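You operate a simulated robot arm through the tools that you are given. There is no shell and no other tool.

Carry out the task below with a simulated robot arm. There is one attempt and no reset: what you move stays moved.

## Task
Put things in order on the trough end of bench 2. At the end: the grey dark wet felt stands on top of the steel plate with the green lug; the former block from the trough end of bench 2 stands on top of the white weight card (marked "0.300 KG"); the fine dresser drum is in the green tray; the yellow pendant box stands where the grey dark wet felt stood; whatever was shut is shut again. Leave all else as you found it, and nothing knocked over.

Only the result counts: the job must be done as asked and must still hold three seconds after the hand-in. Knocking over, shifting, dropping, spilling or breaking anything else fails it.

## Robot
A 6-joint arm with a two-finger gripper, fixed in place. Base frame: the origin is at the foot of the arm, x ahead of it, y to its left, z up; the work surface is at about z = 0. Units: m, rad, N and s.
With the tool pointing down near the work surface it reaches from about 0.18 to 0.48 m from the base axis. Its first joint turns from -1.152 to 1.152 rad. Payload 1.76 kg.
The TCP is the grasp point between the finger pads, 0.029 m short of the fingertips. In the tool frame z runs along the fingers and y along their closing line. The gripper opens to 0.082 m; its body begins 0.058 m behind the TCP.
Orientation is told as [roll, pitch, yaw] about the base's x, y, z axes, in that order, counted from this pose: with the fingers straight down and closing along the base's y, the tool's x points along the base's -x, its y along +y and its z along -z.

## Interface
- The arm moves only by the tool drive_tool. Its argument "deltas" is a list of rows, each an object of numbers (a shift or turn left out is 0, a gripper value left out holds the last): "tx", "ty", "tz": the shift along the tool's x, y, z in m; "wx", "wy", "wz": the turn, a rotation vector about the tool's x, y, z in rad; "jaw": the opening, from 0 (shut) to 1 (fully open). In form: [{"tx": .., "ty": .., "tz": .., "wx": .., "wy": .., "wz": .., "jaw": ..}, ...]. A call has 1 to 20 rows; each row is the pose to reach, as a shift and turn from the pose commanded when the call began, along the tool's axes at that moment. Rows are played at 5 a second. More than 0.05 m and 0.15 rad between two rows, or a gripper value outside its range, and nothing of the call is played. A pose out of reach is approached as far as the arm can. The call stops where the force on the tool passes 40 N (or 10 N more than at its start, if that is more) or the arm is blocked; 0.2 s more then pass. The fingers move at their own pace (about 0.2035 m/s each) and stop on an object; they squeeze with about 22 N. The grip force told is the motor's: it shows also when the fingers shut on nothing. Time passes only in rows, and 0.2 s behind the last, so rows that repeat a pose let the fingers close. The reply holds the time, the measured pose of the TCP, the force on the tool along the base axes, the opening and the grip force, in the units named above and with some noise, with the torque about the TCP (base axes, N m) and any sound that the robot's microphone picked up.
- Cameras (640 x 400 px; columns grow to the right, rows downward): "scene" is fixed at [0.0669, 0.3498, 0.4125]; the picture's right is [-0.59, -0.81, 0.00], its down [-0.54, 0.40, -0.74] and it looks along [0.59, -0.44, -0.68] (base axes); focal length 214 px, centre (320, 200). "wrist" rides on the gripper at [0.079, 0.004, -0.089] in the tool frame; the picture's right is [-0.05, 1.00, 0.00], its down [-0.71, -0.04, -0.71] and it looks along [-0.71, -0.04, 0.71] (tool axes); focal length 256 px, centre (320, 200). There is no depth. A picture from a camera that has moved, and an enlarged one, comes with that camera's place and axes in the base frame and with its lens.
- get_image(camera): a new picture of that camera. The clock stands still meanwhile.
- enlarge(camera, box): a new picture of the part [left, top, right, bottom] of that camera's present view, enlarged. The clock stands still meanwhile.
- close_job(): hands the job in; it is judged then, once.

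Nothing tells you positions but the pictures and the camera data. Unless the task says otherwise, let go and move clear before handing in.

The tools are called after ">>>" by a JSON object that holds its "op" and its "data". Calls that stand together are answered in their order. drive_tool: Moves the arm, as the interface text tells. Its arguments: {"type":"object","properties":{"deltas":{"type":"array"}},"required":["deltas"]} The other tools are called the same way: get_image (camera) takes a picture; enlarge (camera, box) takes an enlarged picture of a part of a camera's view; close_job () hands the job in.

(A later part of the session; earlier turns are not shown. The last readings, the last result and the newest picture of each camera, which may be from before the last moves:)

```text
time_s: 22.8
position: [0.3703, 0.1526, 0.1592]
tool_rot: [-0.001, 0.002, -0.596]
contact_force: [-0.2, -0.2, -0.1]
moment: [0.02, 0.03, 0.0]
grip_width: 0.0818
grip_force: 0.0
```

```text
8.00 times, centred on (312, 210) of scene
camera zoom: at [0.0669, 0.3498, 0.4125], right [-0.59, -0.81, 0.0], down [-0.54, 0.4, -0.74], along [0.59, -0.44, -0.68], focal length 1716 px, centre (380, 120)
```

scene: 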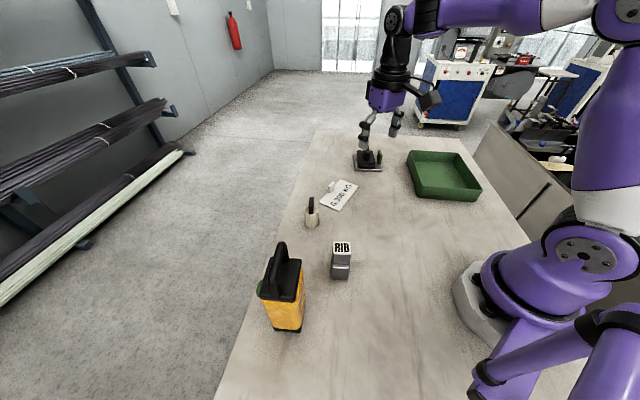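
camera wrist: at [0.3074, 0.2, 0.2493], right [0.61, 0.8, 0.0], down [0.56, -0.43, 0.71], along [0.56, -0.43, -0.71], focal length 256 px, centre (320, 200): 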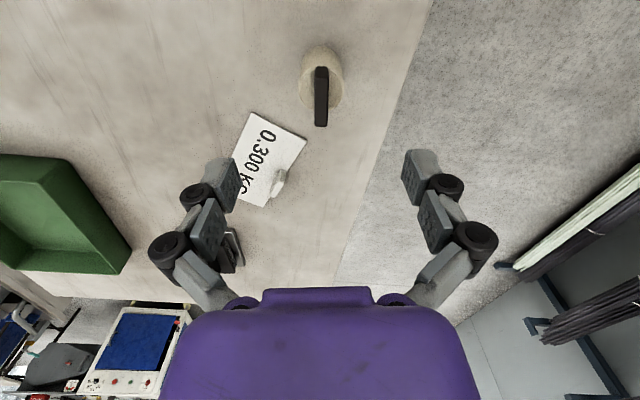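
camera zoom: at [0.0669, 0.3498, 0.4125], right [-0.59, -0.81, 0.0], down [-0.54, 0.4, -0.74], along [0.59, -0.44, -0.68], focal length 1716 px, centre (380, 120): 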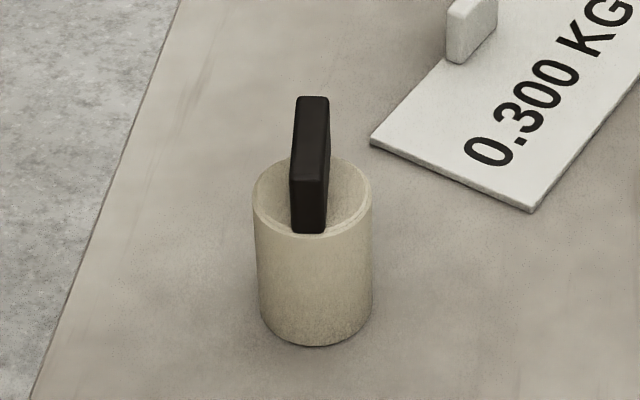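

The bar is centred between the fingers; cylinder top z≈0.05, bar top z≈0.074. I descend vertically and grip the bar.

>>> {"op": "drive_tool", "data": {"deltas": [{"tz": 0.025}, {"tz": 0.05}, {"tz": 0.068}, {"tz": 0.0755}, {"tz": 0.0755}]}}

>>> {"op": "get_image", "data": {"camera": "wrist"}}

>>> {"op": "enlarge", "data": {"camera": "scene", "box": [270, 150, 370, 240]}}

```text
time_s: 24.0
position: [0.3712, 0.153, 0.0836]
tool_rot: [0.0, -0.003, -0.593]
contact_force: [-0.4, 0.3, -0.7]
moment: [-0.01, 0.01, 0.03]
grip_width: 0.0819
grip_force: 0.1
```

```text
taken
camera wrist: at [0.3079, 0.2008, 0.174], right [0.6, 0.8, 0.0], down [0.56, -0.43, 0.71], along [0.56, -0.43, -0.71], focal length 256 px, centre (320, 200)
```

wrist: 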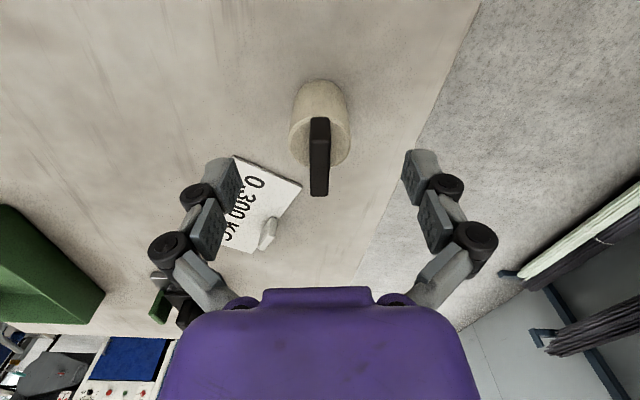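

```text
4.44 times, centred on (320, 195) of scene
camera zoom: at [0.0669, 0.3498, 0.4125], right [-0.59, -0.81, 0.0], down [-0.54, 0.4, -0.74], along [0.59, -0.44, -0.68], focal length 953 px, centre (320, 222)
```

zoom: 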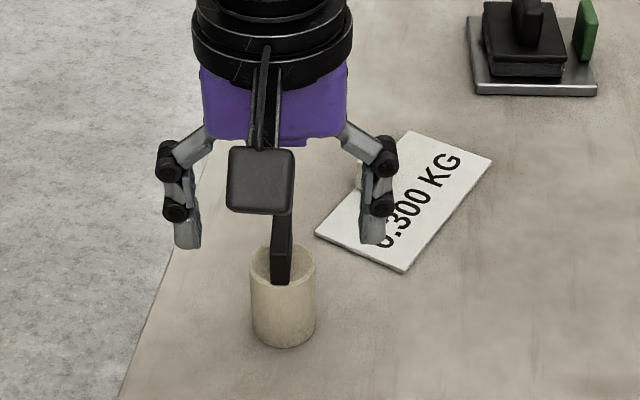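

>>> {"op": "enlarge", "data": {"camera": "wrist", "box": [270, 70, 370, 210]}}

```text
2.86 times, centred on (320, 140) of wrist
camera zoom: at [0.3079, 0.2008, 0.174], right [0.6, 0.8, 0.0], down [0.56, -0.43, 0.71], along [0.56, -0.43, -0.71], focal length 731 px, centre (320, 371)
```

zoom: 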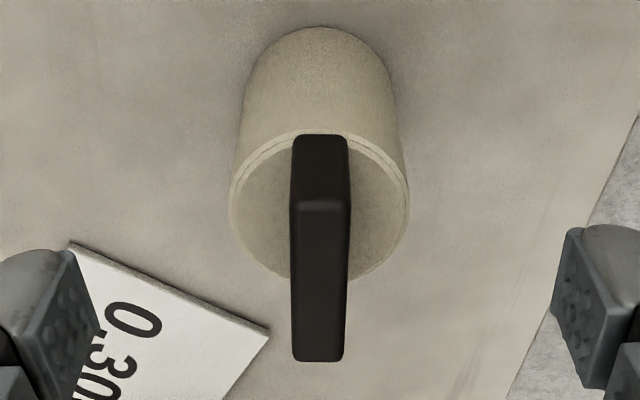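

>>> {"op": "drive_tool", "data": {"deltas": [{"tz": 0.0, "jaw": 0.5}, {"tz": 0.0, "jaw": 0.0}, {"tz": 0.0, "jaw": 0.0}, {"tz": 0.0, "jaw": 0.0}]}}

```text
time_s: 25.0
position: [0.3704, 0.1538, 0.0844]
tool_rot: [0.003, -0.002, -0.595]
contact_force: [0.0, 0.9, 18.4]
moment: [0.03, 0.06, -0.07]
grip_width: 0.0095
grip_force: 21.8
```

>>> {"op": "get_image", "data": {"camera": "wrist"}}

>>> {"op": "enlarge", "data": {"camera": "scene", "box": [280, 170, 350, 240]}}

```text
taken
camera wrist: at [0.3081, 0.201, 0.1749], right [0.6, 0.8, 0.0], down [0.56, -0.43, 0.71], along [0.57, -0.43, -0.71], focal length 256 px, centre (320, 200)
```

wrist: 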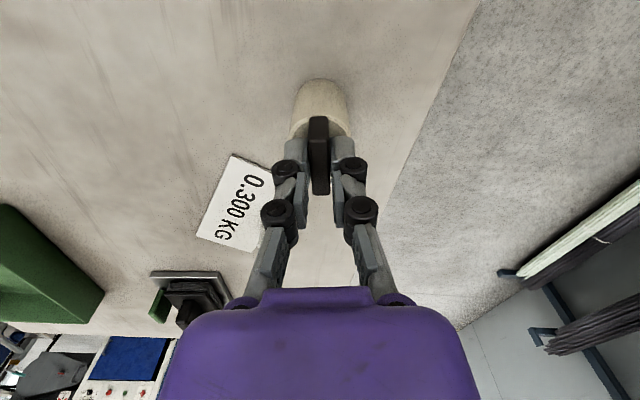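

```text
5.71 times, centred on (315, 205) of scene
camera zoom: at [0.0669, 0.3497, 0.4125], right [-0.59, -0.81, 0.0], down [-0.54, 0.4, -0.74], along [0.59, -0.44, -0.68], focal length 1226 px, centre (349, 171)
```

zoom: 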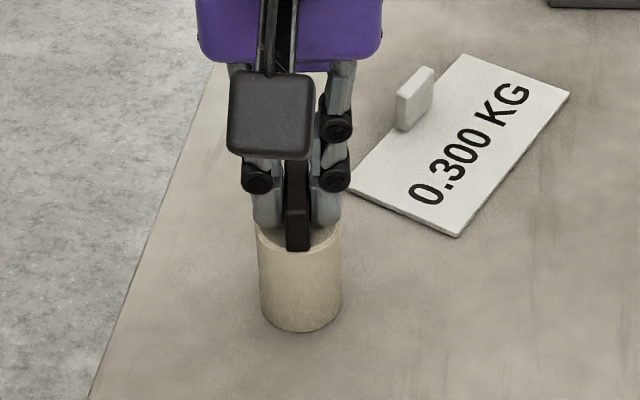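

The bar is gripped (opening 0.0095) with the tips lightly pressing the drum; I lift slowly to relieve that.

>>> {"op": "drive_tool", "data": {"deltas": [{"tz": -0.006, "jaw": 0}, {"tz": -0.02, "jaw": 0}, {"tz": -0.045, "jaw": 0}, {"tz": -0.075, "jaw": 0}, {"tz": -0.1, "jaw": 0}, {"tz": -0.1, "jaw": 0}]}}

>>> {"op": "get_image", "data": {"camera": "wrist"}}

>>> {"op": "enlarge", "data": {"camera": "scene", "box": [250, 110, 400, 240]}}

```text
time_s: 26.4
position: [0.3713, 0.1509, 0.184]
tool_rot: [0.0, -0.002, -0.596]
contact_force: [0.2, -0.3, -2.3]
moment: [0.02, 0.02, -0.01]
grip_width: 0.0096
grip_force: 22.2
```

```text
taken
camera wrist: at [0.3073, 0.1985, 0.2747], right [0.6, 0.8, 0.0], down [0.56, -0.43, 0.71], along [0.56, -0.43, -0.71], focal length 256 px, centre (320, 200)
```

wrist: 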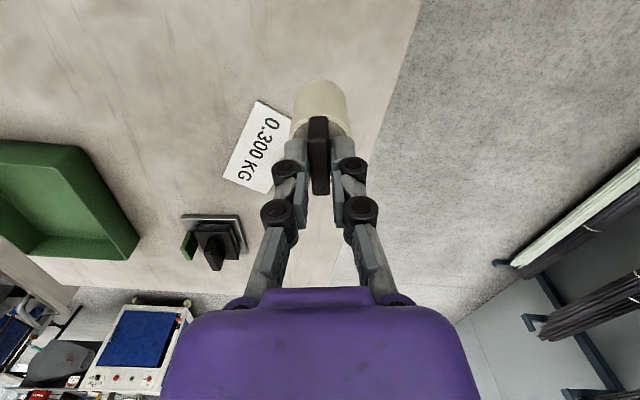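

```text
3.08 times, centred on (325, 175) of scene
camera zoom: at [0.0669, 0.3498, 0.4125], right [-0.59, -0.81, 0.0], down [-0.54, 0.4, -0.74], along [0.59, -0.44, -0.68], focal length 660 px, centre (305, 277)
```

zoom: 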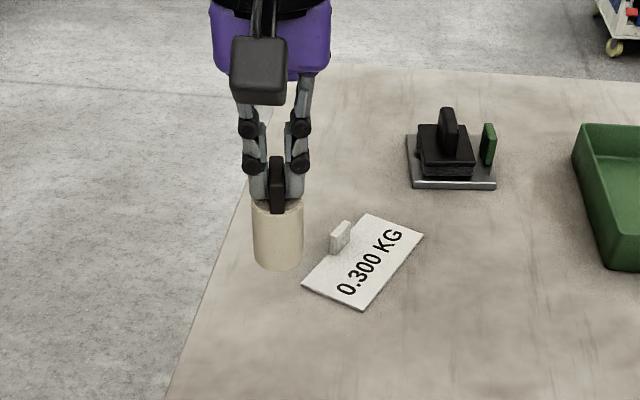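

The drum is up. I carry it at this height over to the middle of the tray (about (0.285,-0.271)).

>>> {"op": "drive_tool", "data": {"deltas": [{"tx": -0.0138, "ty": -0.0331, "jaw": 0}, {"tx": -0.0276, "ty": -0.0663, "jaw": 0}, {"tx": -0.0414, "ty": -0.0994, "jaw": 0}, {"tx": -0.0552, "ty": -0.1325, "jaw": 0}, {"tx": -0.069, "ty": -0.1656, "jaw": 0}, {"tx": -0.0829, "ty": -0.1988, "jaw": 0}, {"tx": -0.0967, "ty": -0.2319, "jaw": 0}, {"tx": -0.1105, "ty": -0.265, "jaw": 0}, {"tx": -0.1243, "ty": -0.2981, "jaw": 0}, {"tx": -0.1381, "ty": -0.3313, "jaw": 0}, {"tx": -0.1519, "ty": -0.3644, "jaw": 0}, {"tx": -0.1657, "ty": -0.3975, "jaw": 0}, {"tx": -0.1657, "ty": -0.3975, "jaw": 0}]}}

>>> {"op": "get_image", "data": {"camera": "wrist"}}

>>> {"op": "get_image", "data": {"camera": "scene"}}

```text
time_s: 29.2
position: [0.284, -0.2706, 0.182]
tool_rot: [0.001, -0.001, -0.595]
contact_force: [0.6, -0.1, -1.7]
moment: [0.0, -0.01, 0.0]
grip_width: 0.0094
grip_force: 22.3
```

```text
taken
camera wrist: at [0.2202, -0.222, 0.2726], right [0.6, 0.8, 0.0], down [0.56, -0.43, 0.71], along [0.56, -0.43, -0.71], focal length 256 px, centre (320, 200)
```

wrist: 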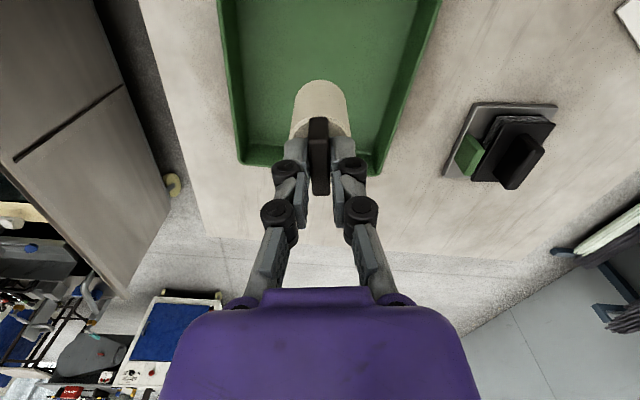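

```text
taken
```

scene: 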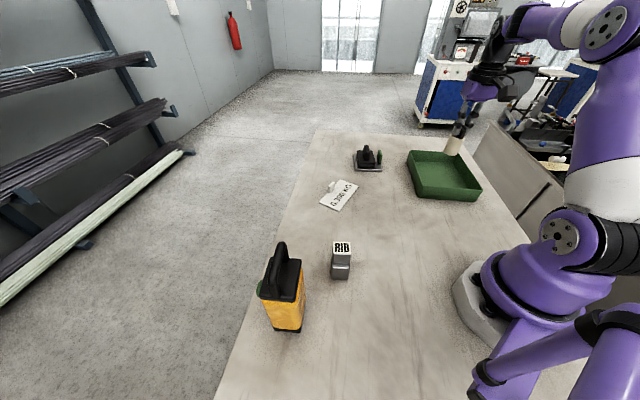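

>>> {"op": "drive_tool", "data": {"deltas": [{"tz": 0.03, "jaw": 0}, {"tz": 0.06, "jaw": 0}, {"tz": 0.078, "jaw": 0}, {"tz": 0.086, "jaw": 0}, {"tz": 0.086, "jaw": 0}]}}

>>> {"op": "drive_tool", "data": {"deltas": [{"tz": 0.002, "jaw": 0}, {"tz": 0.004, "jaw": 0}, {"tz": 0.004, "jaw": 0}]}}

>>> {"op": "enlarge", "data": {"camera": "scene", "box": [390, 110, 500, 220]}}

```text
time_s: 30.4
position: [0.2825, -0.2688, 0.0989]
tool_rot: [-0.001, 0.0, -0.594]
contact_force: [0.3, 0.0, -1.6]
moment: [-0.01, 0.01, 0.04]
grip_width: 0.0092
grip_force: 21.7
```

```text
time_s: 31.2
position: [0.2838, -0.2692, 0.0933]
tool_rot: [0.0, -0.001, -0.595]
contact_force: [0.8, -0.5, -1.0]
moment: [-0.04, 0.0, 0.02]
grip_width: 0.0096
grip_force: 22.4
```

```text
3.64 times, centred on (445, 165) of scene
camera zoom: at [0.0669, 0.3498, 0.4125], right [-0.59, -0.81, 0.0], down [-0.54, 0.4, -0.74], along [0.59, -0.44, -0.68], focal length 780 px, centre (-134, 327)
```

zoom: 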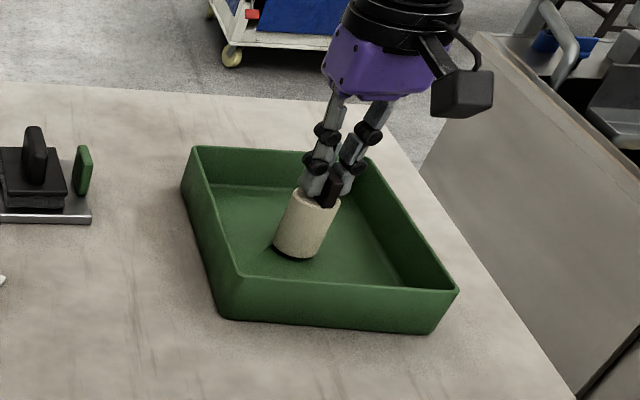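

Still just above the floor of the tray; I continue in small steps until it touches.

>>> {"op": "drive_tool", "data": {"deltas": [{"tz": 0.002, "jaw": 0}, {"tz": 0.004, "jaw": 0}, {"tz": 0.004, "jaw": 0}]}}

```text
time_s: 32.0
position: [0.2826, -0.2694, 0.0903]
tool_rot: [0.0, -0.002, -0.595]
contact_force: [-0.3, 0.0, -1.1]
moment: [-0.01, 0.01, 0.01]
grip_width: 0.0093
grip_force: 21.6
```

>>> {"op": "drive_tool", "data": {"deltas": [{"tz": 0.001, "jaw": 0}, {"tz": 0.002, "jaw": 0}, {"tz": 0.002, "jaw": 0}]}}

```text
time_s: 32.8
position: [0.284, -0.2703, 0.0898]
tool_rot: [0.001, -0.001, -0.596]
contact_force: [-5.6, 3.5, 18.9]
moment: [0.19, 0.3, 0.01]
grip_width: 0.0093
grip_force: 22.4
```

Contact with the tray floor. I ease off a millimetre and release.

>>> {"op": "drive_tool", "data": {"deltas": [{"tz": -0.001, "jaw": 0}, {"tz": -0.001, "jaw": 0.15}, {"tz": -0.001, "jaw": 0.3}, {"tz": -0.001, "jaw": 0.5}, {"tz": -0.001, "jaw": 0.5}]}}

>>> {"op": "drive_tool", "data": {"deltas": [{"tz": -0.02, "jaw": 0.5}, {"tz": -0.05, "jaw": 0.7}, {"tz": -0.09, "jaw": 1.0}, {"tz": -0.12, "jaw": 1.0}, {"tz": -0.12, "jaw": 1.0}]}}

>>> {"op": "get_image", "data": {"camera": "wrist"}}

>>> {"op": "enlarge", "data": {"camera": "scene", "box": [390, 110, 500, 220]}}

```text
time_s: 34.0
position: [0.284, -0.2691, 0.0893]
tool_rot: [0.001, -0.001, -0.595]
contact_force: [-0.2, 0.5, 0.5]
moment: [-0.01, 0.0, 0.0]
grip_width: 0.0411
grip_force: 0.0
```

```text
time_s: 35.2
position: [0.2825, -0.2689, 0.2081]
tool_rot: [0.0, 0.002, -0.595]
contact_force: [0.2, -0.3, 0.4]
moment: [0.0, -0.04, 0.0]
grip_width: 0.0822
grip_force: 0.0
```

```text
taken
camera wrist: at [0.2204, -0.2214, 0.2984], right [0.6, 0.8, 0.0], down [0.56, -0.43, 0.71], along [0.56, -0.43, -0.71], focal length 256 px, centre (320, 200)
```

wrist: 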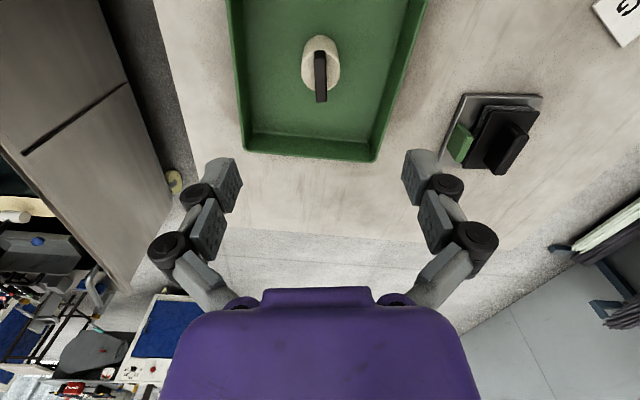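

```text
3.64 times, centred on (445, 165) of scene
camera zoom: at [0.0669, 0.3498, 0.4125], right [-0.59, -0.81, 0.0], down [-0.54, 0.4, -0.74], along [0.59, -0.44, -0.68], focal length 780 px, centre (-134, 327)
```

zoom: 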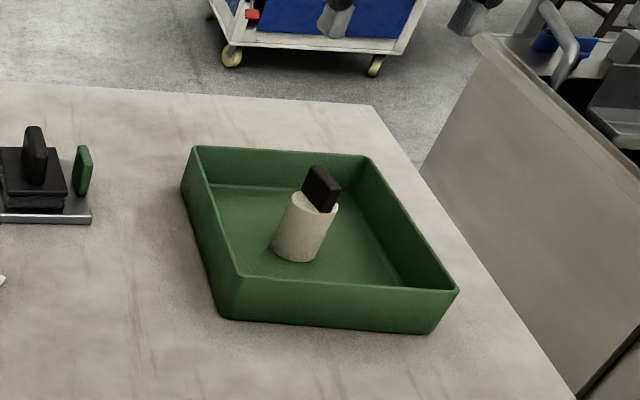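

The drum stands in the tray. Next the RIB former block: I swing over to it, high up, turning the tool so the fingers line up with its sides.

>>> {"op": "drive_tool", "data": {"deltas": [{"tx": 0.023, "ty": 0.0261, "tz": -0.005, "wz": -0.118}, {"tx": 0.046, "ty": 0.0522, "tz": -0.005, "wz": -0.236}, {"tx": 0.0691, "ty": 0.0784, "tz": -0.005, "wz": -0.354}, {"tx": 0.0921, "ty": 0.1045, "tz": -0.005, "wz": -0.472}, {"tx": 0.1151, "ty": 0.1306, "tz": -0.005, "wz": -0.59}, {"tx": 0.1381, "ty": 0.1567, "tz": -0.005, "wz": -0.708}, {"tx": 0.1612, "ty": 0.1829, "tz": -0.005, "wz": -0.826}, {"tx": 0.1842, "ty": 0.209, "tz": -0.005, "wz": -0.944}, {"tx": 0.2072, "ty": 0.2351, "tz": -0.005, "wz": -1.062}, {"tx": 0.2302, "ty": 0.2612, "tz": -0.005, "wz": -1.18}, {"tx": 0.2533, "ty": 0.2874, "tz": -0.005, "wz": -1.298}, {"tx": 0.2763, "ty": 0.3135, "tz": -0.005, "wz": -1.416}, {"tx": 0.2993, "ty": 0.3396, "tz": -0.005, "wz": -1.535}, {"tx": 0.2993, "ty": 0.3396, "tz": -0.005, "wz": -1.535}]}}

>>> {"op": "get_image", "data": {"camera": "wrist"}}

>>> {"op": "get_image", "data": {"camera": "scene"}}

```text
time_s: 38.2
position: [0.2265, 0.1813, 0.2142]
tool_rot: [-0.003, 0.0, 0.942]
contact_force: [0.7, -0.3, 0.1]
moment: [-0.01, 0.02, -0.02]
grip_width: 0.0821
grip_force: 0.1
```

```text
taken
camera wrist: at [0.1759, 0.1191, 0.3044], right [-0.78, 0.63, 0.0], down [0.45, 0.55, 0.71], along [0.45, 0.55, -0.71], focal length 256 px, centre (320, 200)
```

wrist: 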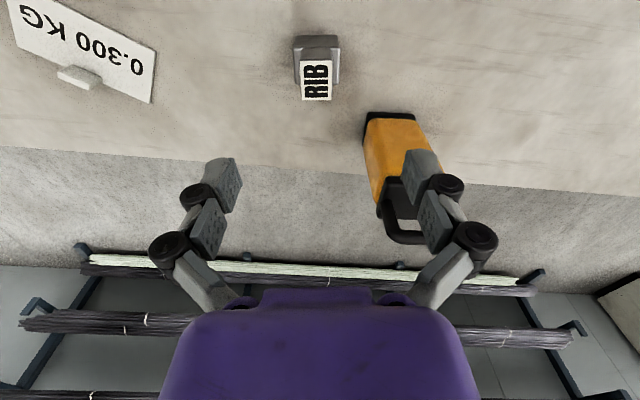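

```text
taken
```

scene: 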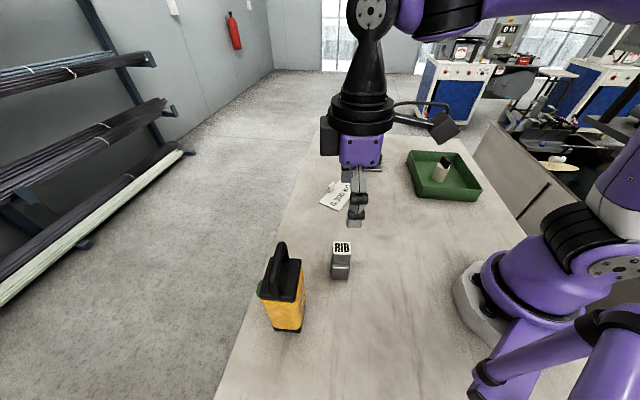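

>>> {"op": "enlarge", "data": {"camera": "wrist", "box": [270, 20, 370, 120]}}

>>> {"op": "enlarge", "data": {"camera": "wrist", "box": [340, 90, 480, 260]}}

>>> {"op": "enlarge", "data": {"camera": "scene", "box": [310, 225, 370, 290]}}

>>> {"op": "enlarge", "data": {"camera": "scene", "box": [240, 230, 330, 345]}}

```text
4.00 times, centred on (320, 70) of wrist
camera zoom: at [0.1759, 0.1191, 0.3044], right [-0.78, 0.63, 0.0], down [0.45, 0.55, 0.71], along [0.45, 0.55, -0.71], focal length 1024 px, centre (320, 720)
```

zoom: 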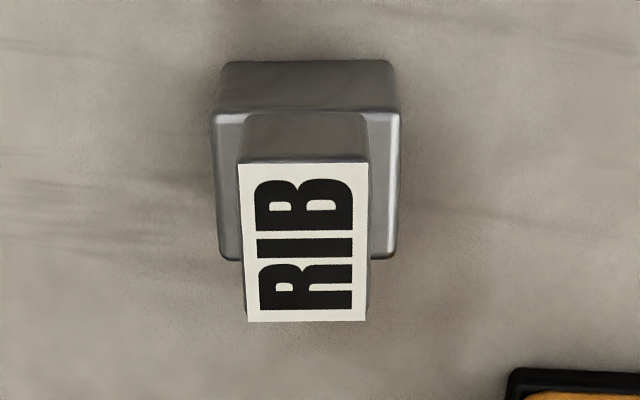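

```text
2.35 times, centred on (410, 175) of wrist
camera zoom: at [0.1759, 0.1191, 0.3044], right [-0.78, 0.63, 0.0], down [0.45, 0.55, 0.71], along [0.45, 0.55, -0.71], focal length 602 px, centre (108, 259)
```

zoom: 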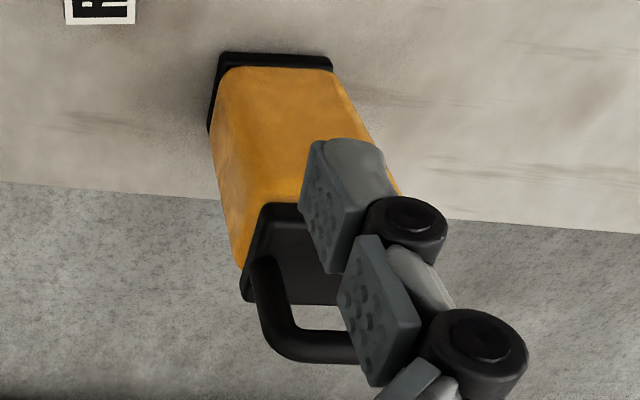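

```text
6.15 times, centred on (340, 258) of scene
camera zoom: at [0.0669, 0.3498, 0.4125], right [-0.59, -0.81, 0.0], down [-0.54, 0.4, -0.74], along [0.59, -0.44, -0.68], focal length 1320 px, centre (197, -154)
```

zoom: 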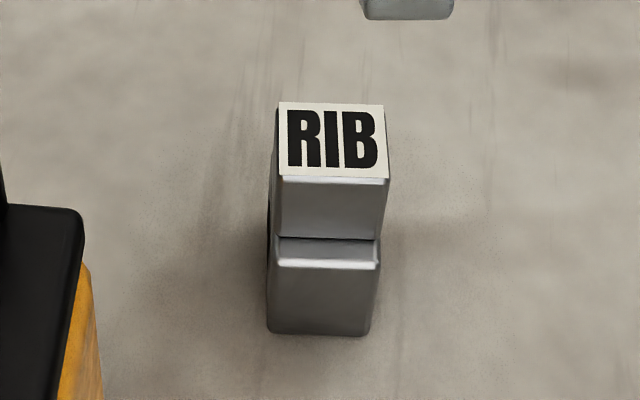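

```text
3.48 times, centred on (285, 288) of scene
camera zoom: at [0.0669, 0.3498, 0.4125], right [-0.59, -0.81, 0.0], down [-0.54, 0.4, -0.74], along [0.59, -0.44, -0.68], focal length 746 px, centre (442, -104)
```

zoom: 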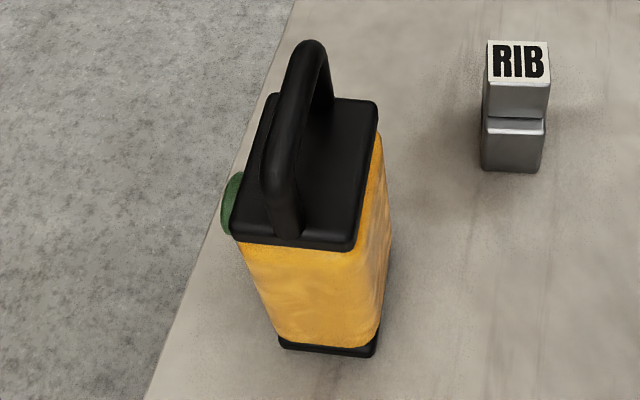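

The former has a wide base (ledge at z≈0.043) and a narrower upper part with top at z≈0.078, centred near (0.2305,0.1805) and turned about 52°. I align and descend halfway to check.

>>> {"op": "drive_tool", "data": {"deltas": [{"tx": -0.002, "ty": -0.0035, "tz": 0.02, "wz": 0.036}, {"tx": -0.002, "ty": -0.0035, "tz": 0.05, "wz": 0.036}, {"tx": -0.002, "ty": -0.0035, "tz": 0.08, "wz": 0.036}, {"tx": -0.002, "ty": -0.0035, "tz": 0.08, "wz": 0.036}]}}

>>> {"op": "get_image", "data": {"camera": "wrist"}}

>>> {"op": "enlarge", "data": {"camera": "wrist", "box": [260, 60, 380, 180]}}

>>> {"op": "enlarge", "data": {"camera": "scene", "box": [280, 180, 400, 290]}}

```text
time_s: 39.2
position: [0.2317, 0.1797, 0.1341]
tool_rot: [-0.002, -0.001, 0.903]
contact_force: [-0.5, 0.1, 0.3]
moment: [0.01, 0.01, -0.04]
grip_width: 0.0818
grip_force: 0.0
```

```text
taken
camera wrist: at [0.1791, 0.1201, 0.2241], right [-0.75, 0.66, 0.0], down [0.47, 0.53, 0.71], along [0.47, 0.53, -0.71], focal length 256 px, centre (320, 200)
```

wrist: 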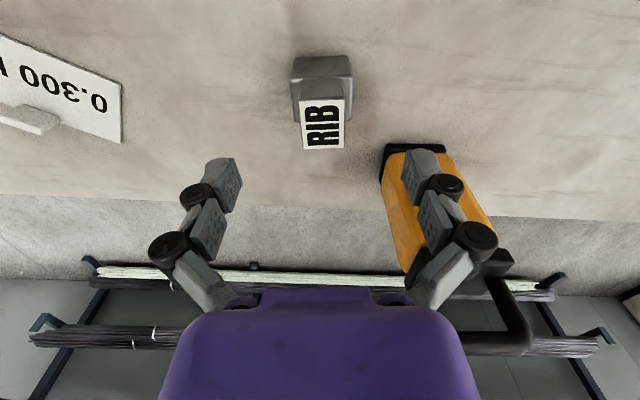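

```text
3.33 times, centred on (320, 120) of wrist
camera zoom: at [0.1791, 0.1201, 0.2241], right [-0.75, 0.66, 0.0], down [0.47, 0.53, 0.71], along [0.47, 0.53, -0.71], focal length 853 px, centre (320, 467)
```

zoom: 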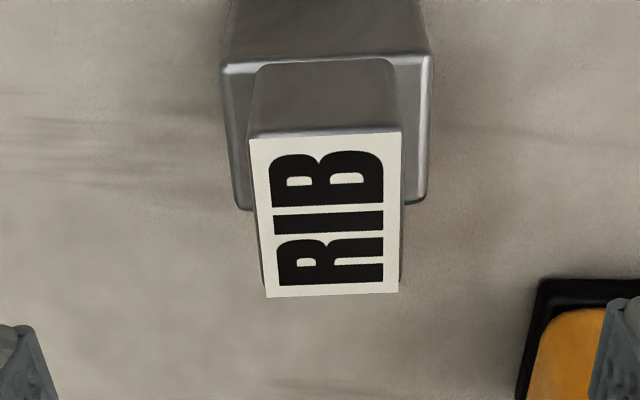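

```text
3.64 times, centred on (340, 235) of scene
camera zoom: at [0.0669, 0.3498, 0.4125], right [-0.59, -0.81, 0.0], down [-0.54, 0.4, -0.74], along [0.59, -0.44, -0.68], focal length 780 px, centre (247, 73)
```

zoom: 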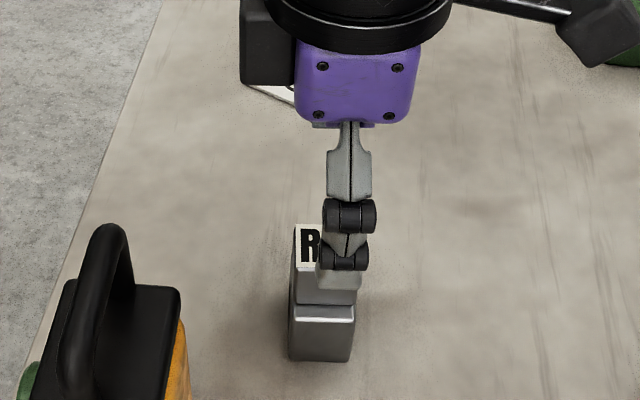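

Aligned within about 1.5 mm. I correct that, go down to grip height and close on the upper part.

>>> {"op": "drive_tool", "data": {"deltas": [{"tx": -0.001, "ty": 0.0015, "tz": 0.02}, {"tx": -0.001, "ty": 0.0015, "tz": 0.04}, {"tx": -0.001, "ty": 0.0015, "tz": 0.054}, {"tx": -0.001, "ty": 0.0015, "tz": 0.054}]}}

>>> {"op": "get_image", "data": {"camera": "wrist"}}

>>> {"op": "enlarge", "data": {"camera": "scene", "box": [280, 180, 400, 290]}}

```text
time_s: 40.2
position: [0.2294, 0.1806, 0.0796]
tool_rot: [-0.002, 0.002, 0.904]
contact_force: [0.8, -0.1, 0.7]
moment: [0.0, -0.02, 0.01]
grip_width: 0.082
grip_force: 0.0
```

```text
taken
camera wrist: at [0.178, 0.1217, 0.1697], right [-0.75, 0.66, 0.0], down [0.47, 0.53, 0.71], along [0.47, 0.53, -0.71], focal length 256 px, centre (320, 200)
```

wrist: 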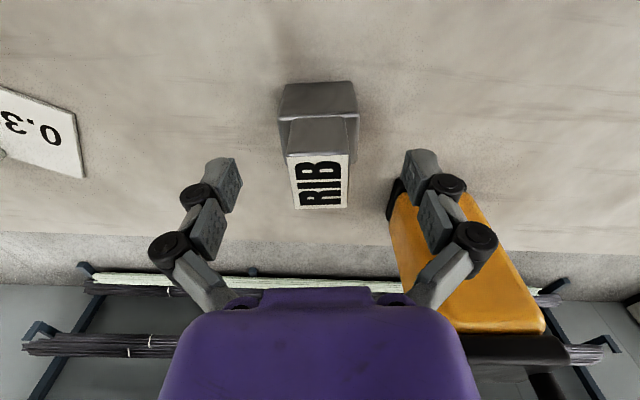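

```text
3.64 times, centred on (340, 235) of scene
camera zoom: at [0.0669, 0.3498, 0.4125], right [-0.59, -0.81, 0.0], down [-0.54, 0.4, -0.74], along [0.59, -0.44, -0.68], focal length 780 px, centre (247, 73)
```

zoom: 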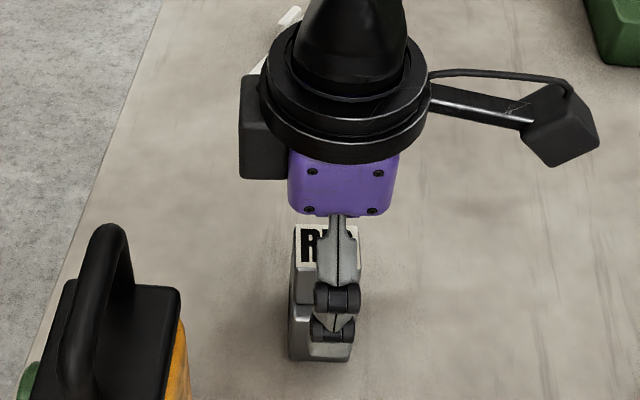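

>>> {"op": "drive_tool", "data": {"deltas": [{"jaw": 0.6}, {"jaw": 0.2}, {"jaw": 0.0}, {"jaw": 0.0}, {"jaw": 0.0}]}}

>>> {"op": "get_image", "data": {"camera": "wrist"}}

```text
time_s: 41.4
position: [0.2306, 0.1804, 0.08]
tool_rot: [-0.002, -0.002, 0.902]
contact_force: [3.2, -2.5, 17.8]
moment: [-0.04, -0.17, -0.01]
grip_width: 0.0278
grip_force: 21.9
```

```text
taken
camera wrist: at [0.1783, 0.1219, 0.1701], right [-0.75, 0.66, 0.0], down [0.47, 0.53, 0.71], along [0.47, 0.53, -0.71], focal length 256 px, centre (320, 200)
```

wrist: 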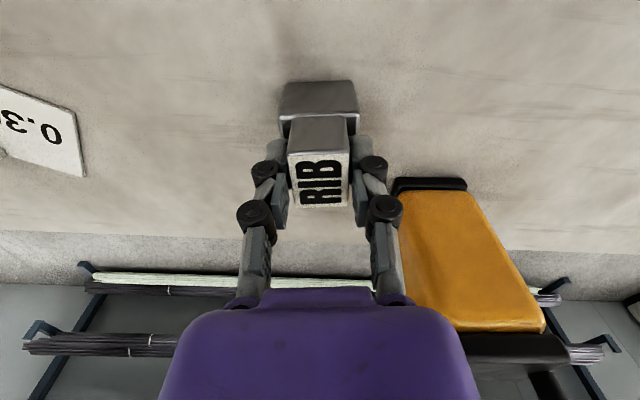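

Gripped (0.028 wide). Lifting slowly to see if it holds.

>>> {"op": "drive_tool", "data": {"deltas": [{"tz": -0.003, "jaw": 0}, {"tz": -0.01, "jaw": 0}, {"tz": -0.025, "jaw": 0}, {"tz": -0.05, "jaw": 0}, {"tz": -0.08, "jaw": 0}, {"tz": -0.08, "jaw": 0}]}}

>>> {"op": "get_image", "data": {"camera": "wrist"}}

>>> {"op": "get_image", "data": {"camera": "scene"}}

```text
time_s: 42.8
position: [0.2301, 0.1799, 0.1579]
tool_rot: [-0.003, 0.001, 0.902]
contact_force: [-0.5, 0.0, -2.1]
moment: [-0.01, -0.02, 0.04]
grip_width: 0.0275
grip_force: 22.4
```

```text
taken
camera wrist: at [0.1788, 0.1204, 0.2497], right [-0.75, 0.66, 0.0], down [0.47, 0.53, 0.71], along [0.47, 0.53, -0.71], focal length 256 px, centre (320, 200)
```

wrist: 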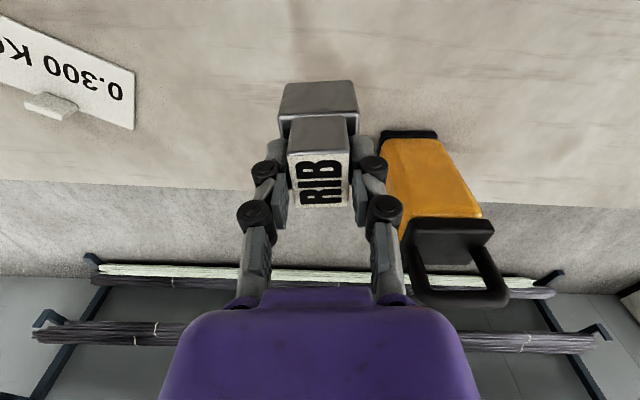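

```text
taken
```

scene: 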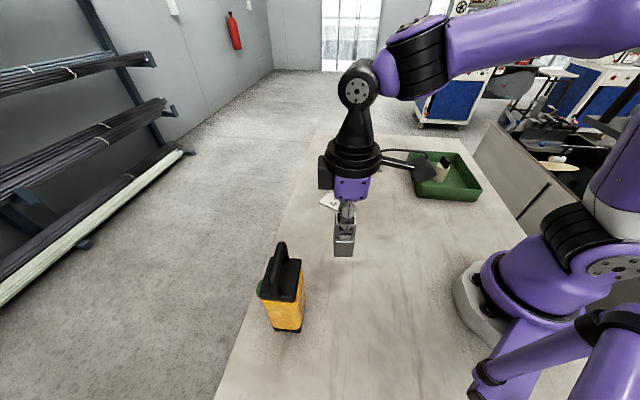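

The former is up. Carrying it over the card, turning so the fingers close along the card's long side, away from its lug.

>>> {"op": "drive_tool", "data": {"deltas": [{"tx": 0.0015, "ty": -0.0339, "wz": 0.0765, "jaw": 0}, {"tx": 0.0031, "ty": -0.0679, "wz": 0.153, "jaw": 0}, {"tx": 0.0046, "ty": -0.1018, "wz": 0.2295, "jaw": 0}, {"tx": 0.0061, "ty": -0.1357, "wz": 0.306, "jaw": 0}, {"tx": 0.0076, "ty": -0.1696, "wz": 0.3825, "jaw": 0}, {"tx": 0.0092, "ty": -0.2036, "wz": 0.459, "jaw": 0}, {"tx": 0.0107, "ty": -0.2375, "wz": 0.5355, "jaw": 0}, {"tx": 0.0107, "ty": -0.2375, "wz": 0.5355, "jaw": 0}]}}

>>> {"op": "get_image", "data": {"camera": "wrist"}}

>>> {"op": "enlarge", "data": {"camera": "scene", "box": [290, 110, 410, 220]}}

```text
time_s: 44.6
position: [0.4122, 0.025, 0.1586]
tool_rot: [-0.002, 0.0, 0.366]
contact_force: [-0.4, -0.2, -3.1]
moment: [-0.03, 0.01, 0.02]
grip_width: 0.0278
grip_force: 22.2
```

```text
taken
camera wrist: at [0.3368, 0.0005, 0.2497], right [-0.31, 0.95, 0.0], down [0.67, 0.22, 0.71], along [0.67, 0.22, -0.71], focal length 256 px, centre (320, 200)
```

wrist: 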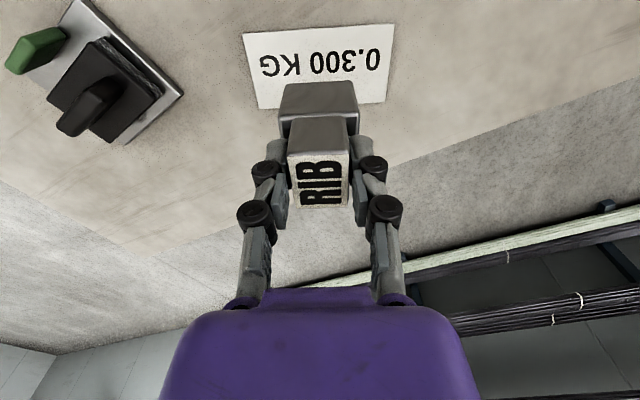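

```text
3.64 times, centred on (350, 165) of scene
camera zoom: at [0.067, 0.3498, 0.4125], right [-0.59, -0.81, 0.0], down [-0.54, 0.4, -0.74], along [0.59, -0.44, -0.68], focal length 780 px, centre (211, 327)
```

zoom: 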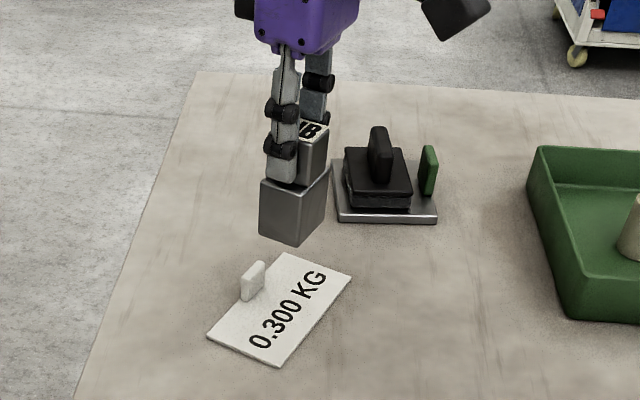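

The former is above the card's centre, clear of its lug. Lowering.

>>> {"op": "drive_tool", "data": {"deltas": [{"tz": 0.02, "jaw": 0}, {"tz": 0.04, "jaw": 0}, {"tz": 0.055, "jaw": 0}, {"tz": 0.064, "jaw": 0}, {"tz": 0.064, "jaw": 0}]}}

>>> {"op": "get_image", "data": {"camera": "wrist"}}

>>> {"op": "enlarge", "data": {"camera": "scene", "box": [290, 130, 390, 220]}}

```text
time_s: 45.8
position: [0.412, 0.0242, 0.0949]
tool_rot: [-0.003, -0.001, 0.368]
contact_force: [-0.9, -0.1, -2.1]
moment: [0.0, -0.01, 0.03]
grip_width: 0.0279
grip_force: 22.4
```

```text
taken
camera wrist: at [0.3361, 0.0004, 0.1855], right [-0.31, 0.95, 0.0], down [0.67, 0.22, 0.71], along [0.67, 0.22, -0.71], focal length 256 px, centre (320, 200)
```

wrist: 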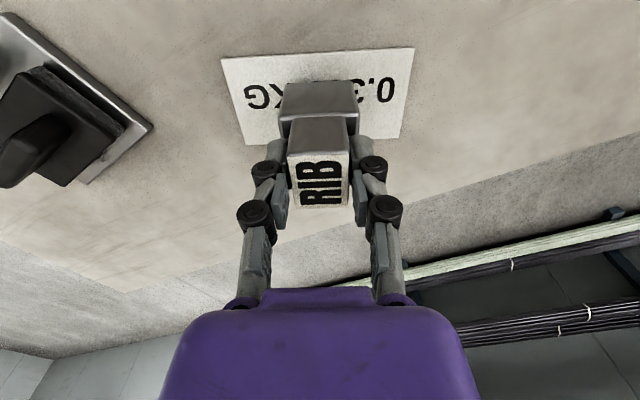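

```text
4.44 times, centred on (340, 175) of scene
camera zoom: at [0.0669, 0.3498, 0.4125], right [-0.59, -0.81, 0.0], down [-0.54, 0.4, -0.74], along [0.59, -0.44, -0.68], focal length 953 px, centre (231, 311)
```

zoom: 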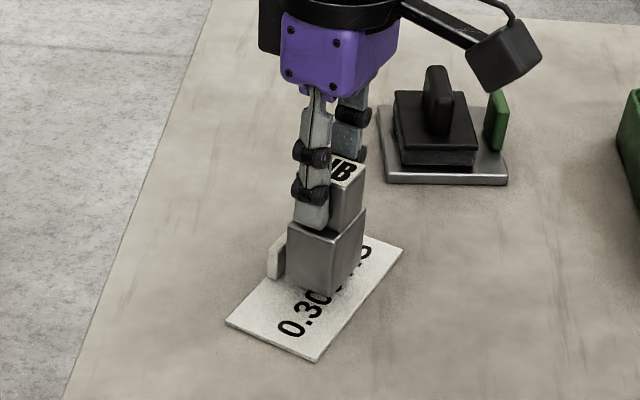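

>>> {"op": "drive_tool", "data": {"deltas": [{"tz": 0.003, "jaw": 0}, {"tz": 0.006, "jaw": 0}, {"tz": 0.006, "jaw": 0}]}}

>>> {"op": "drive_tool", "data": {"deltas": [{"tz": 0.001, "jaw": 0}, {"tz": 0.002, "jaw": 0}, {"tz": 0.002, "jaw": 0}]}}

```text
time_s: 46.6
position: [0.4112, 0.0232, 0.0884]
tool_rot: [-0.002, 0.0, 0.368]
contact_force: [0.2, 0.4, -2.7]
moment: [0.02, 0.02, 0.01]
grip_width: 0.0277
grip_force: 21.5
```

```text
time_s: 47.4
position: [0.4114, 0.0239, 0.0887]
tool_rot: [0.0, 0.001, 0.369]
contact_force: [-0.1, 0.1, -2.9]
moment: [-0.01, 0.03, 0.03]
grip_width: 0.0278
grip_force: 22.2
```

>>> {"op": "drive_tool", "data": {"deltas": [{"tz": 0.001, "jaw": 0}, {"tz": 0.002, "jaw": 0}, {"tz": 0.002, "jaw": 0}]}}

>>> {"op": "enlarge", "data": {"camera": "scene", "box": [315, 150, 365, 210]}}

```text
time_s: 48.2
position: [0.4112, 0.0254, 0.0855]
tool_rot: [-0.002, -0.001, 0.367]
contact_force: [0.2, 0.8, -3.1]
moment: [-0.01, 0.04, 0.05]
grip_width: 0.0277
grip_force: 22.6
```

```text
6.67 times, centred on (340, 180) of scene
camera zoom: at [0.0669, 0.3498, 0.4125], right [-0.59, -0.81, 0.0], down [-0.54, 0.4, -0.74], along [0.59, -0.44, -0.68], focal length 1430 px, centre (187, 333)
```

zoom: 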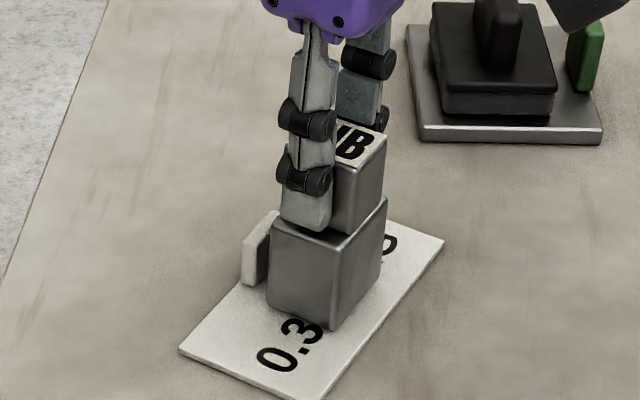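

>>> {"op": "drive_tool", "data": {"deltas": [{"tz": 0.001, "jaw": 0}, {"tz": 0.002, "jaw": 0}, {"tz": 0.002, "jaw": 0}]}}

```text
time_s: 49.0
position: [0.4112, 0.0247, 0.0828]
tool_rot: [-0.001, -0.001, 0.368]
contact_force: [0.0, -0.4, -2.2]
moment: [0.02, -0.02, 0.02]
grip_width: 0.0278
grip_force: 22.0
```

>>> {"op": "drive_tool", "data": {"deltas": [{"tz": 0.001, "jaw": 0}, {"tz": 0.001, "jaw": 0}]}}

```text
time_s: 49.6
position: [0.4106, 0.0257, 0.0835]
tool_rot: [0.0, -0.004, 0.368]
contact_force: [-2.1, 0.7, 15.5]
moment: [-0.04, 0.27, 0.01]
grip_width: 0.0276
grip_force: 21.9
```

Contact with the card. I ease off and release.

>>> {"op": "drive_tool", "data": {"deltas": [{"tz": -0.0007, "jaw": 0}, {"tz": -0.0007, "jaw": 0.36}, {"tz": -0.0007, "jaw": 0.45}, {"tz": -0.0007, "jaw": 0.65}, {"tz": -0.0007, "jaw": 0.65}]}}

>>> {"op": "drive_tool", "data": {"deltas": [{"tz": -0.02, "jaw": 0.65}, {"tz": -0.05, "jaw": 0.65}, {"tz": -0.09, "jaw": 1.0}, {"tz": -0.12, "jaw": 1.0}, {"tz": -0.12, "jaw": 1.0}]}}

>>> {"op": "get_image", "data": {"camera": "wrist"}}

>>> {"op": "enlarge", "data": {"camera": "scene", "box": [290, 130, 390, 220]}}

```text
time_s: 50.8
position: [0.4121, 0.0254, 0.0841]
tool_rot: [-0.001, 0.0, 0.368]
contact_force: [0.0, -0.3, 0.3]
moment: [-0.02, 0.02, -0.01]
grip_width: 0.0532
grip_force: 0.1
```

```text
time_s: 52.0
position: [0.4104, 0.0235, 0.201]
tool_rot: [-0.001, -0.001, 0.367]
contact_force: [-0.6, 0.6, 0.2]
moment: [0.0, 0.01, 0.0]
grip_width: 0.082
grip_force: 0.1
```

```text
taken
camera wrist: at [0.3358, -0.0006, 0.2916], right [-0.31, 0.95, 0.0], down [0.67, 0.22, 0.71], along [0.67, 0.22, -0.71], focal length 256 px, centre (320, 200)
```

wrist: 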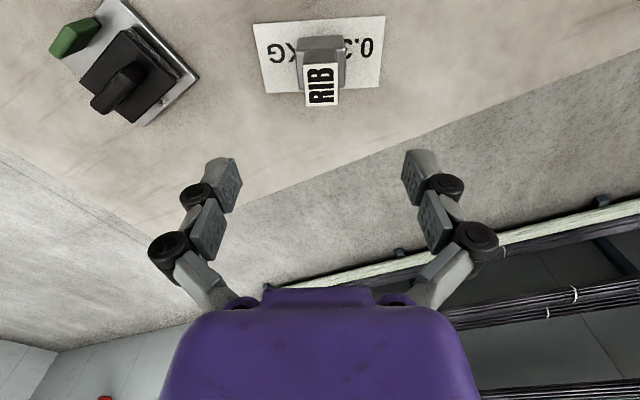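

```text
4.44 times, centred on (340, 175) of scene
camera zoom: at [0.0669, 0.3498, 0.4125], right [-0.59, -0.81, 0.0], down [-0.54, 0.4, -0.74], along [0.59, -0.44, -0.68], focal length 953 px, centre (231, 311)
```

zoom: 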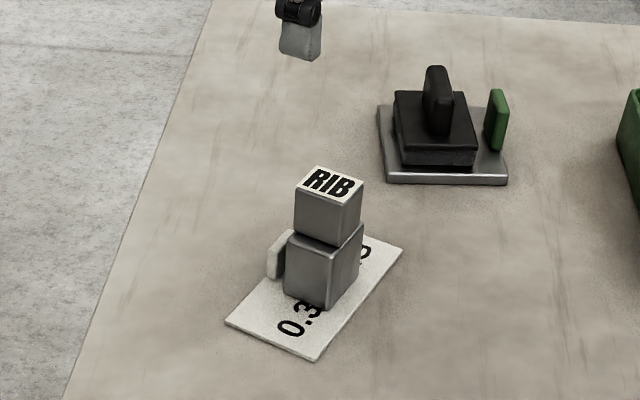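

The former stands on the card. Last is the yellow box: base centre ≈(0.217,0.307), cap top z≈0.138, arch handle top z≈0.18 running along about 140°. I move high above it with the fingers set to close across the handle.

>>> {"op": "drive_tool", "data": {"deltas": [{"tx": 0.0079, "ty": 0.0334, "tz": -0.0158, "wz": 0.1067}, {"tx": 0.0158, "ty": 0.0668, "tz": -0.0316, "wz": 0.2134}, {"tx": 0.0236, "ty": 0.1002, "tz": -0.0474, "wz": 0.3201}, {"tx": 0.0315, "ty": 0.1336, "tz": -0.0632, "wz": 0.4268}, {"tx": 0.0394, "ty": 0.167, "tz": -0.079, "wz": 0.5335}, {"tx": 0.0473, "ty": 0.2004, "tz": -0.079, "wz": 0.6402}, {"tx": 0.0552, "ty": 0.2338, "tz": -0.079, "wz": 0.7469}, {"tx": 0.063, "ty": 0.2672, "tz": -0.079, "wz": 0.8536}, {"tx": 0.0709, "ty": 0.3006, "tz": -0.079, "wz": 0.9603}, {"tx": 0.0788, "ty": 0.334, "tz": -0.079, "wz": 1.067}, {"tx": 0.0788, "ty": 0.334, "tz": -0.079, "wz": 1.067}]}}

>>> {"op": "get_image", "data": {"camera": "wrist"}}

>>> {"op": "get_image", "data": {"camera": "scene"}}

```text
time_s: 54.4
position: [0.2173, 0.3097, 0.2817]
tool_rot: [0.001, -0.001, -0.699]
contact_force: [0.5, 0.0, 0.0]
moment: [-0.01, 0.03, 0.0]
grip_width: 0.0818
grip_force: 0.0
```

```text
taken
camera wrist: at [0.1595, 0.3638, 0.3726], right [0.68, 0.73, 0.0], down [0.52, -0.48, 0.71], along [0.52, -0.48, -0.71], focal length 256 px, centre (320, 200)
```

wrist: 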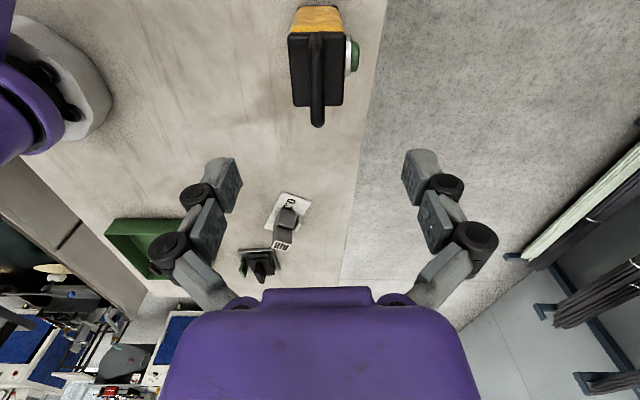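

```text
taken
```

scene: 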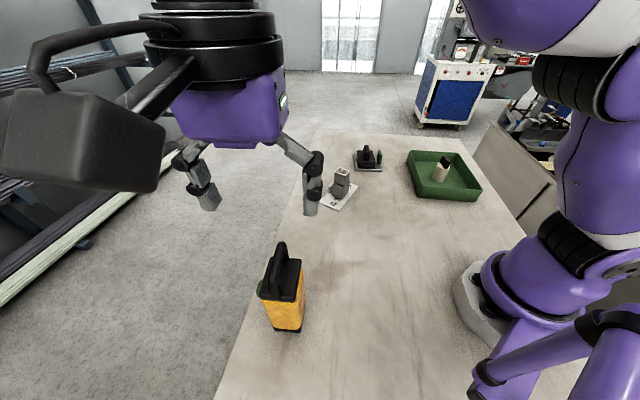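

>>> {"op": "enlarge", "data": {"camera": "wrist", "box": [265, 0, 385, 140]}}

>>> {"op": "enlarge", "data": {"camera": "wrist", "box": [230, 170, 340, 300]}}

```text
2.86 times, centred on (325, 70) of wrist
camera zoom: at [0.1595, 0.3638, 0.3726], right [0.68, 0.73, 0.0], down [0.52, -0.48, 0.71], along [0.52, -0.48, -0.71], focal length 731 px, centre (306, 571)
```

zoom: 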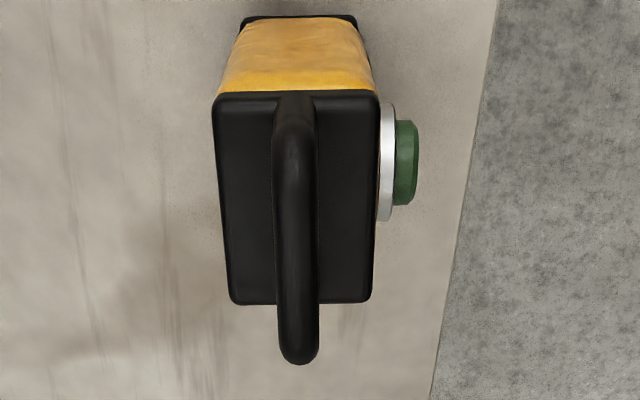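

```text
3.08 times, centred on (285, 235) of wrist
camera zoom: at [0.1595, 0.3638, 0.3726], right [0.68, 0.73, 0.0], down [0.52, -0.48, 0.71], along [0.52, -0.48, -0.71], focal length 788 px, centre (428, 92)
```

zoom: 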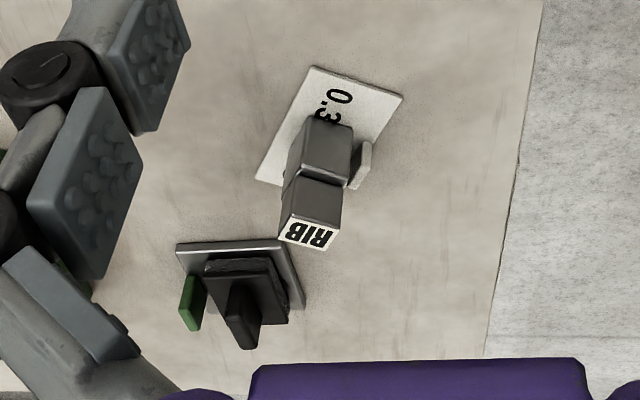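

The handle lines up with about 2 mm and 2° to correct; there is a green button on the box's side that I'll keep clear of. Descending partway with the correction.

>>> {"op": "drive_tool", "data": {"deltas": [{"tx": 0.0, "ty": -0.0024, "tz": 0.02, "wz": 0.04}, {"tx": 0.0, "ty": -0.0024, "tz": 0.045, "wz": 0.04}, {"tx": 0.0, "ty": -0.0024, "tz": 0.065, "wz": 0.04}, {"tx": 0.0, "ty": -0.0024, "tz": 0.065, "wz": 0.04}]}}

>>> {"op": "enlarge", "data": {"camera": "wrist", "box": [240, 30, 400, 220]}}

>>> {"op": "enlarge", "data": {"camera": "scene", "box": [180, 140, 380, 340]}}

```text
time_s: 55.4
position: [0.2156, 0.3067, 0.2169]
tool_rot: [-0.001, -0.002, -0.74]
contact_force: [0.4, 0.4, -0.9]
moment: [-0.01, -0.03, 0.03]
grip_width: 0.082
grip_force: 0.1
```

```text
2.11 times, centred on (320, 125) of wrist
camera zoom: at [0.1604, 0.3638, 0.3074], right [0.71, 0.7, 0.0], down [0.5, -0.5, 0.71], along [0.5, -0.5, -0.71], focal length 539 px, centre (320, 358)
```

zoom: 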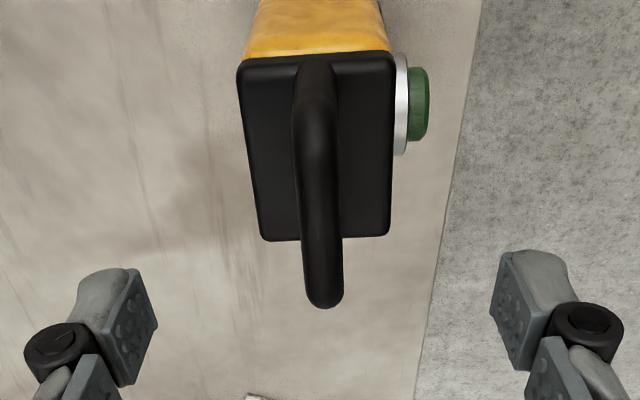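

```text
2.00 times, centred on (280, 240) of scene
camera zoom: at [0.0669, 0.3498, 0.4125], right [-0.59, -0.81, 0.0], down [-0.54, 0.4, -0.74], along [0.59, -0.44, -0.68], focal length 429 px, centre (400, 120)
```

zoom: 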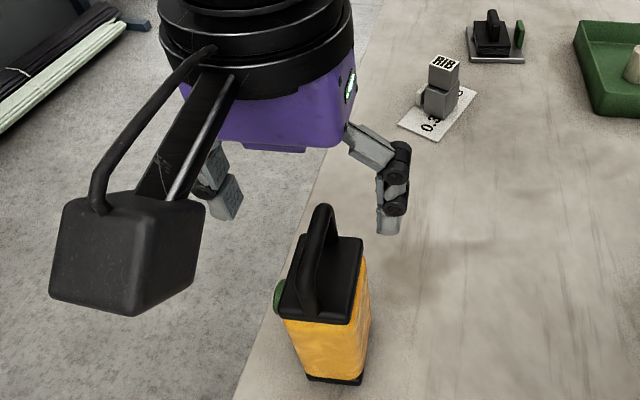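

Alignment is now good. Going down to grip height on the arch.

>>> {"op": "drive_tool", "data": {"deltas": [{"tz": 0.015}, {"tz": 0.03}, {"tz": 0.0365}, {"tz": 0.0365}]}}

>>> {"op": "enlarge", "data": {"camera": "wrist", "box": [220, 50, 420, 250]}}

>>> {"op": "enlarge", "data": {"camera": "scene", "box": [180, 160, 380, 340]}}

```text
time_s: 56.4
position: [0.2153, 0.3061, 0.1806]
tool_rot: [0.0, -0.002, -0.737]
contact_force: [-0.4, -0.4, 0.2]
moment: [0.0, -0.01, 0.03]
grip_width: 0.082
grip_force: 0.1
```

```text
2.00 times, centred on (320, 150) of wrist
camera zoom: at [0.1595, 0.3633, 0.2706], right [0.71, 0.7, 0.0], down [0.5, -0.5, 0.71], along [0.5, -0.5, -0.71], focal length 512 px, centre (320, 300)
```

zoom: 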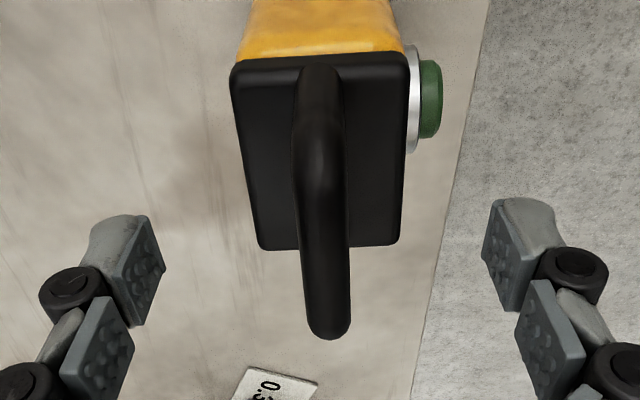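

```text
2.22 times, centred on (280, 250) of scene
camera zoom: at [0.0669, 0.3498, 0.4125], right [-0.59, -0.81, 0.0], down [-0.54, 0.4, -0.74], along [0.59, -0.44, -0.68], focal length 477 px, centre (409, 89)
```

zoom: 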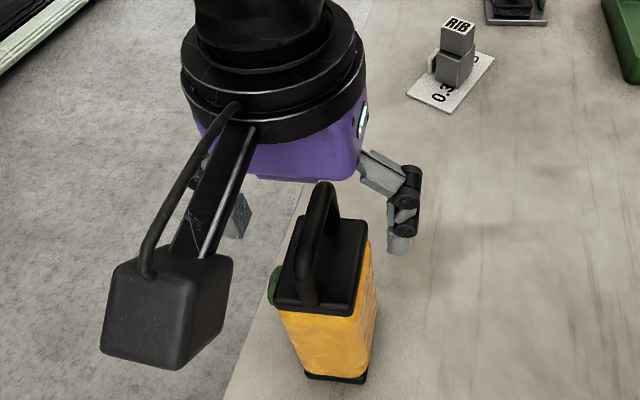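

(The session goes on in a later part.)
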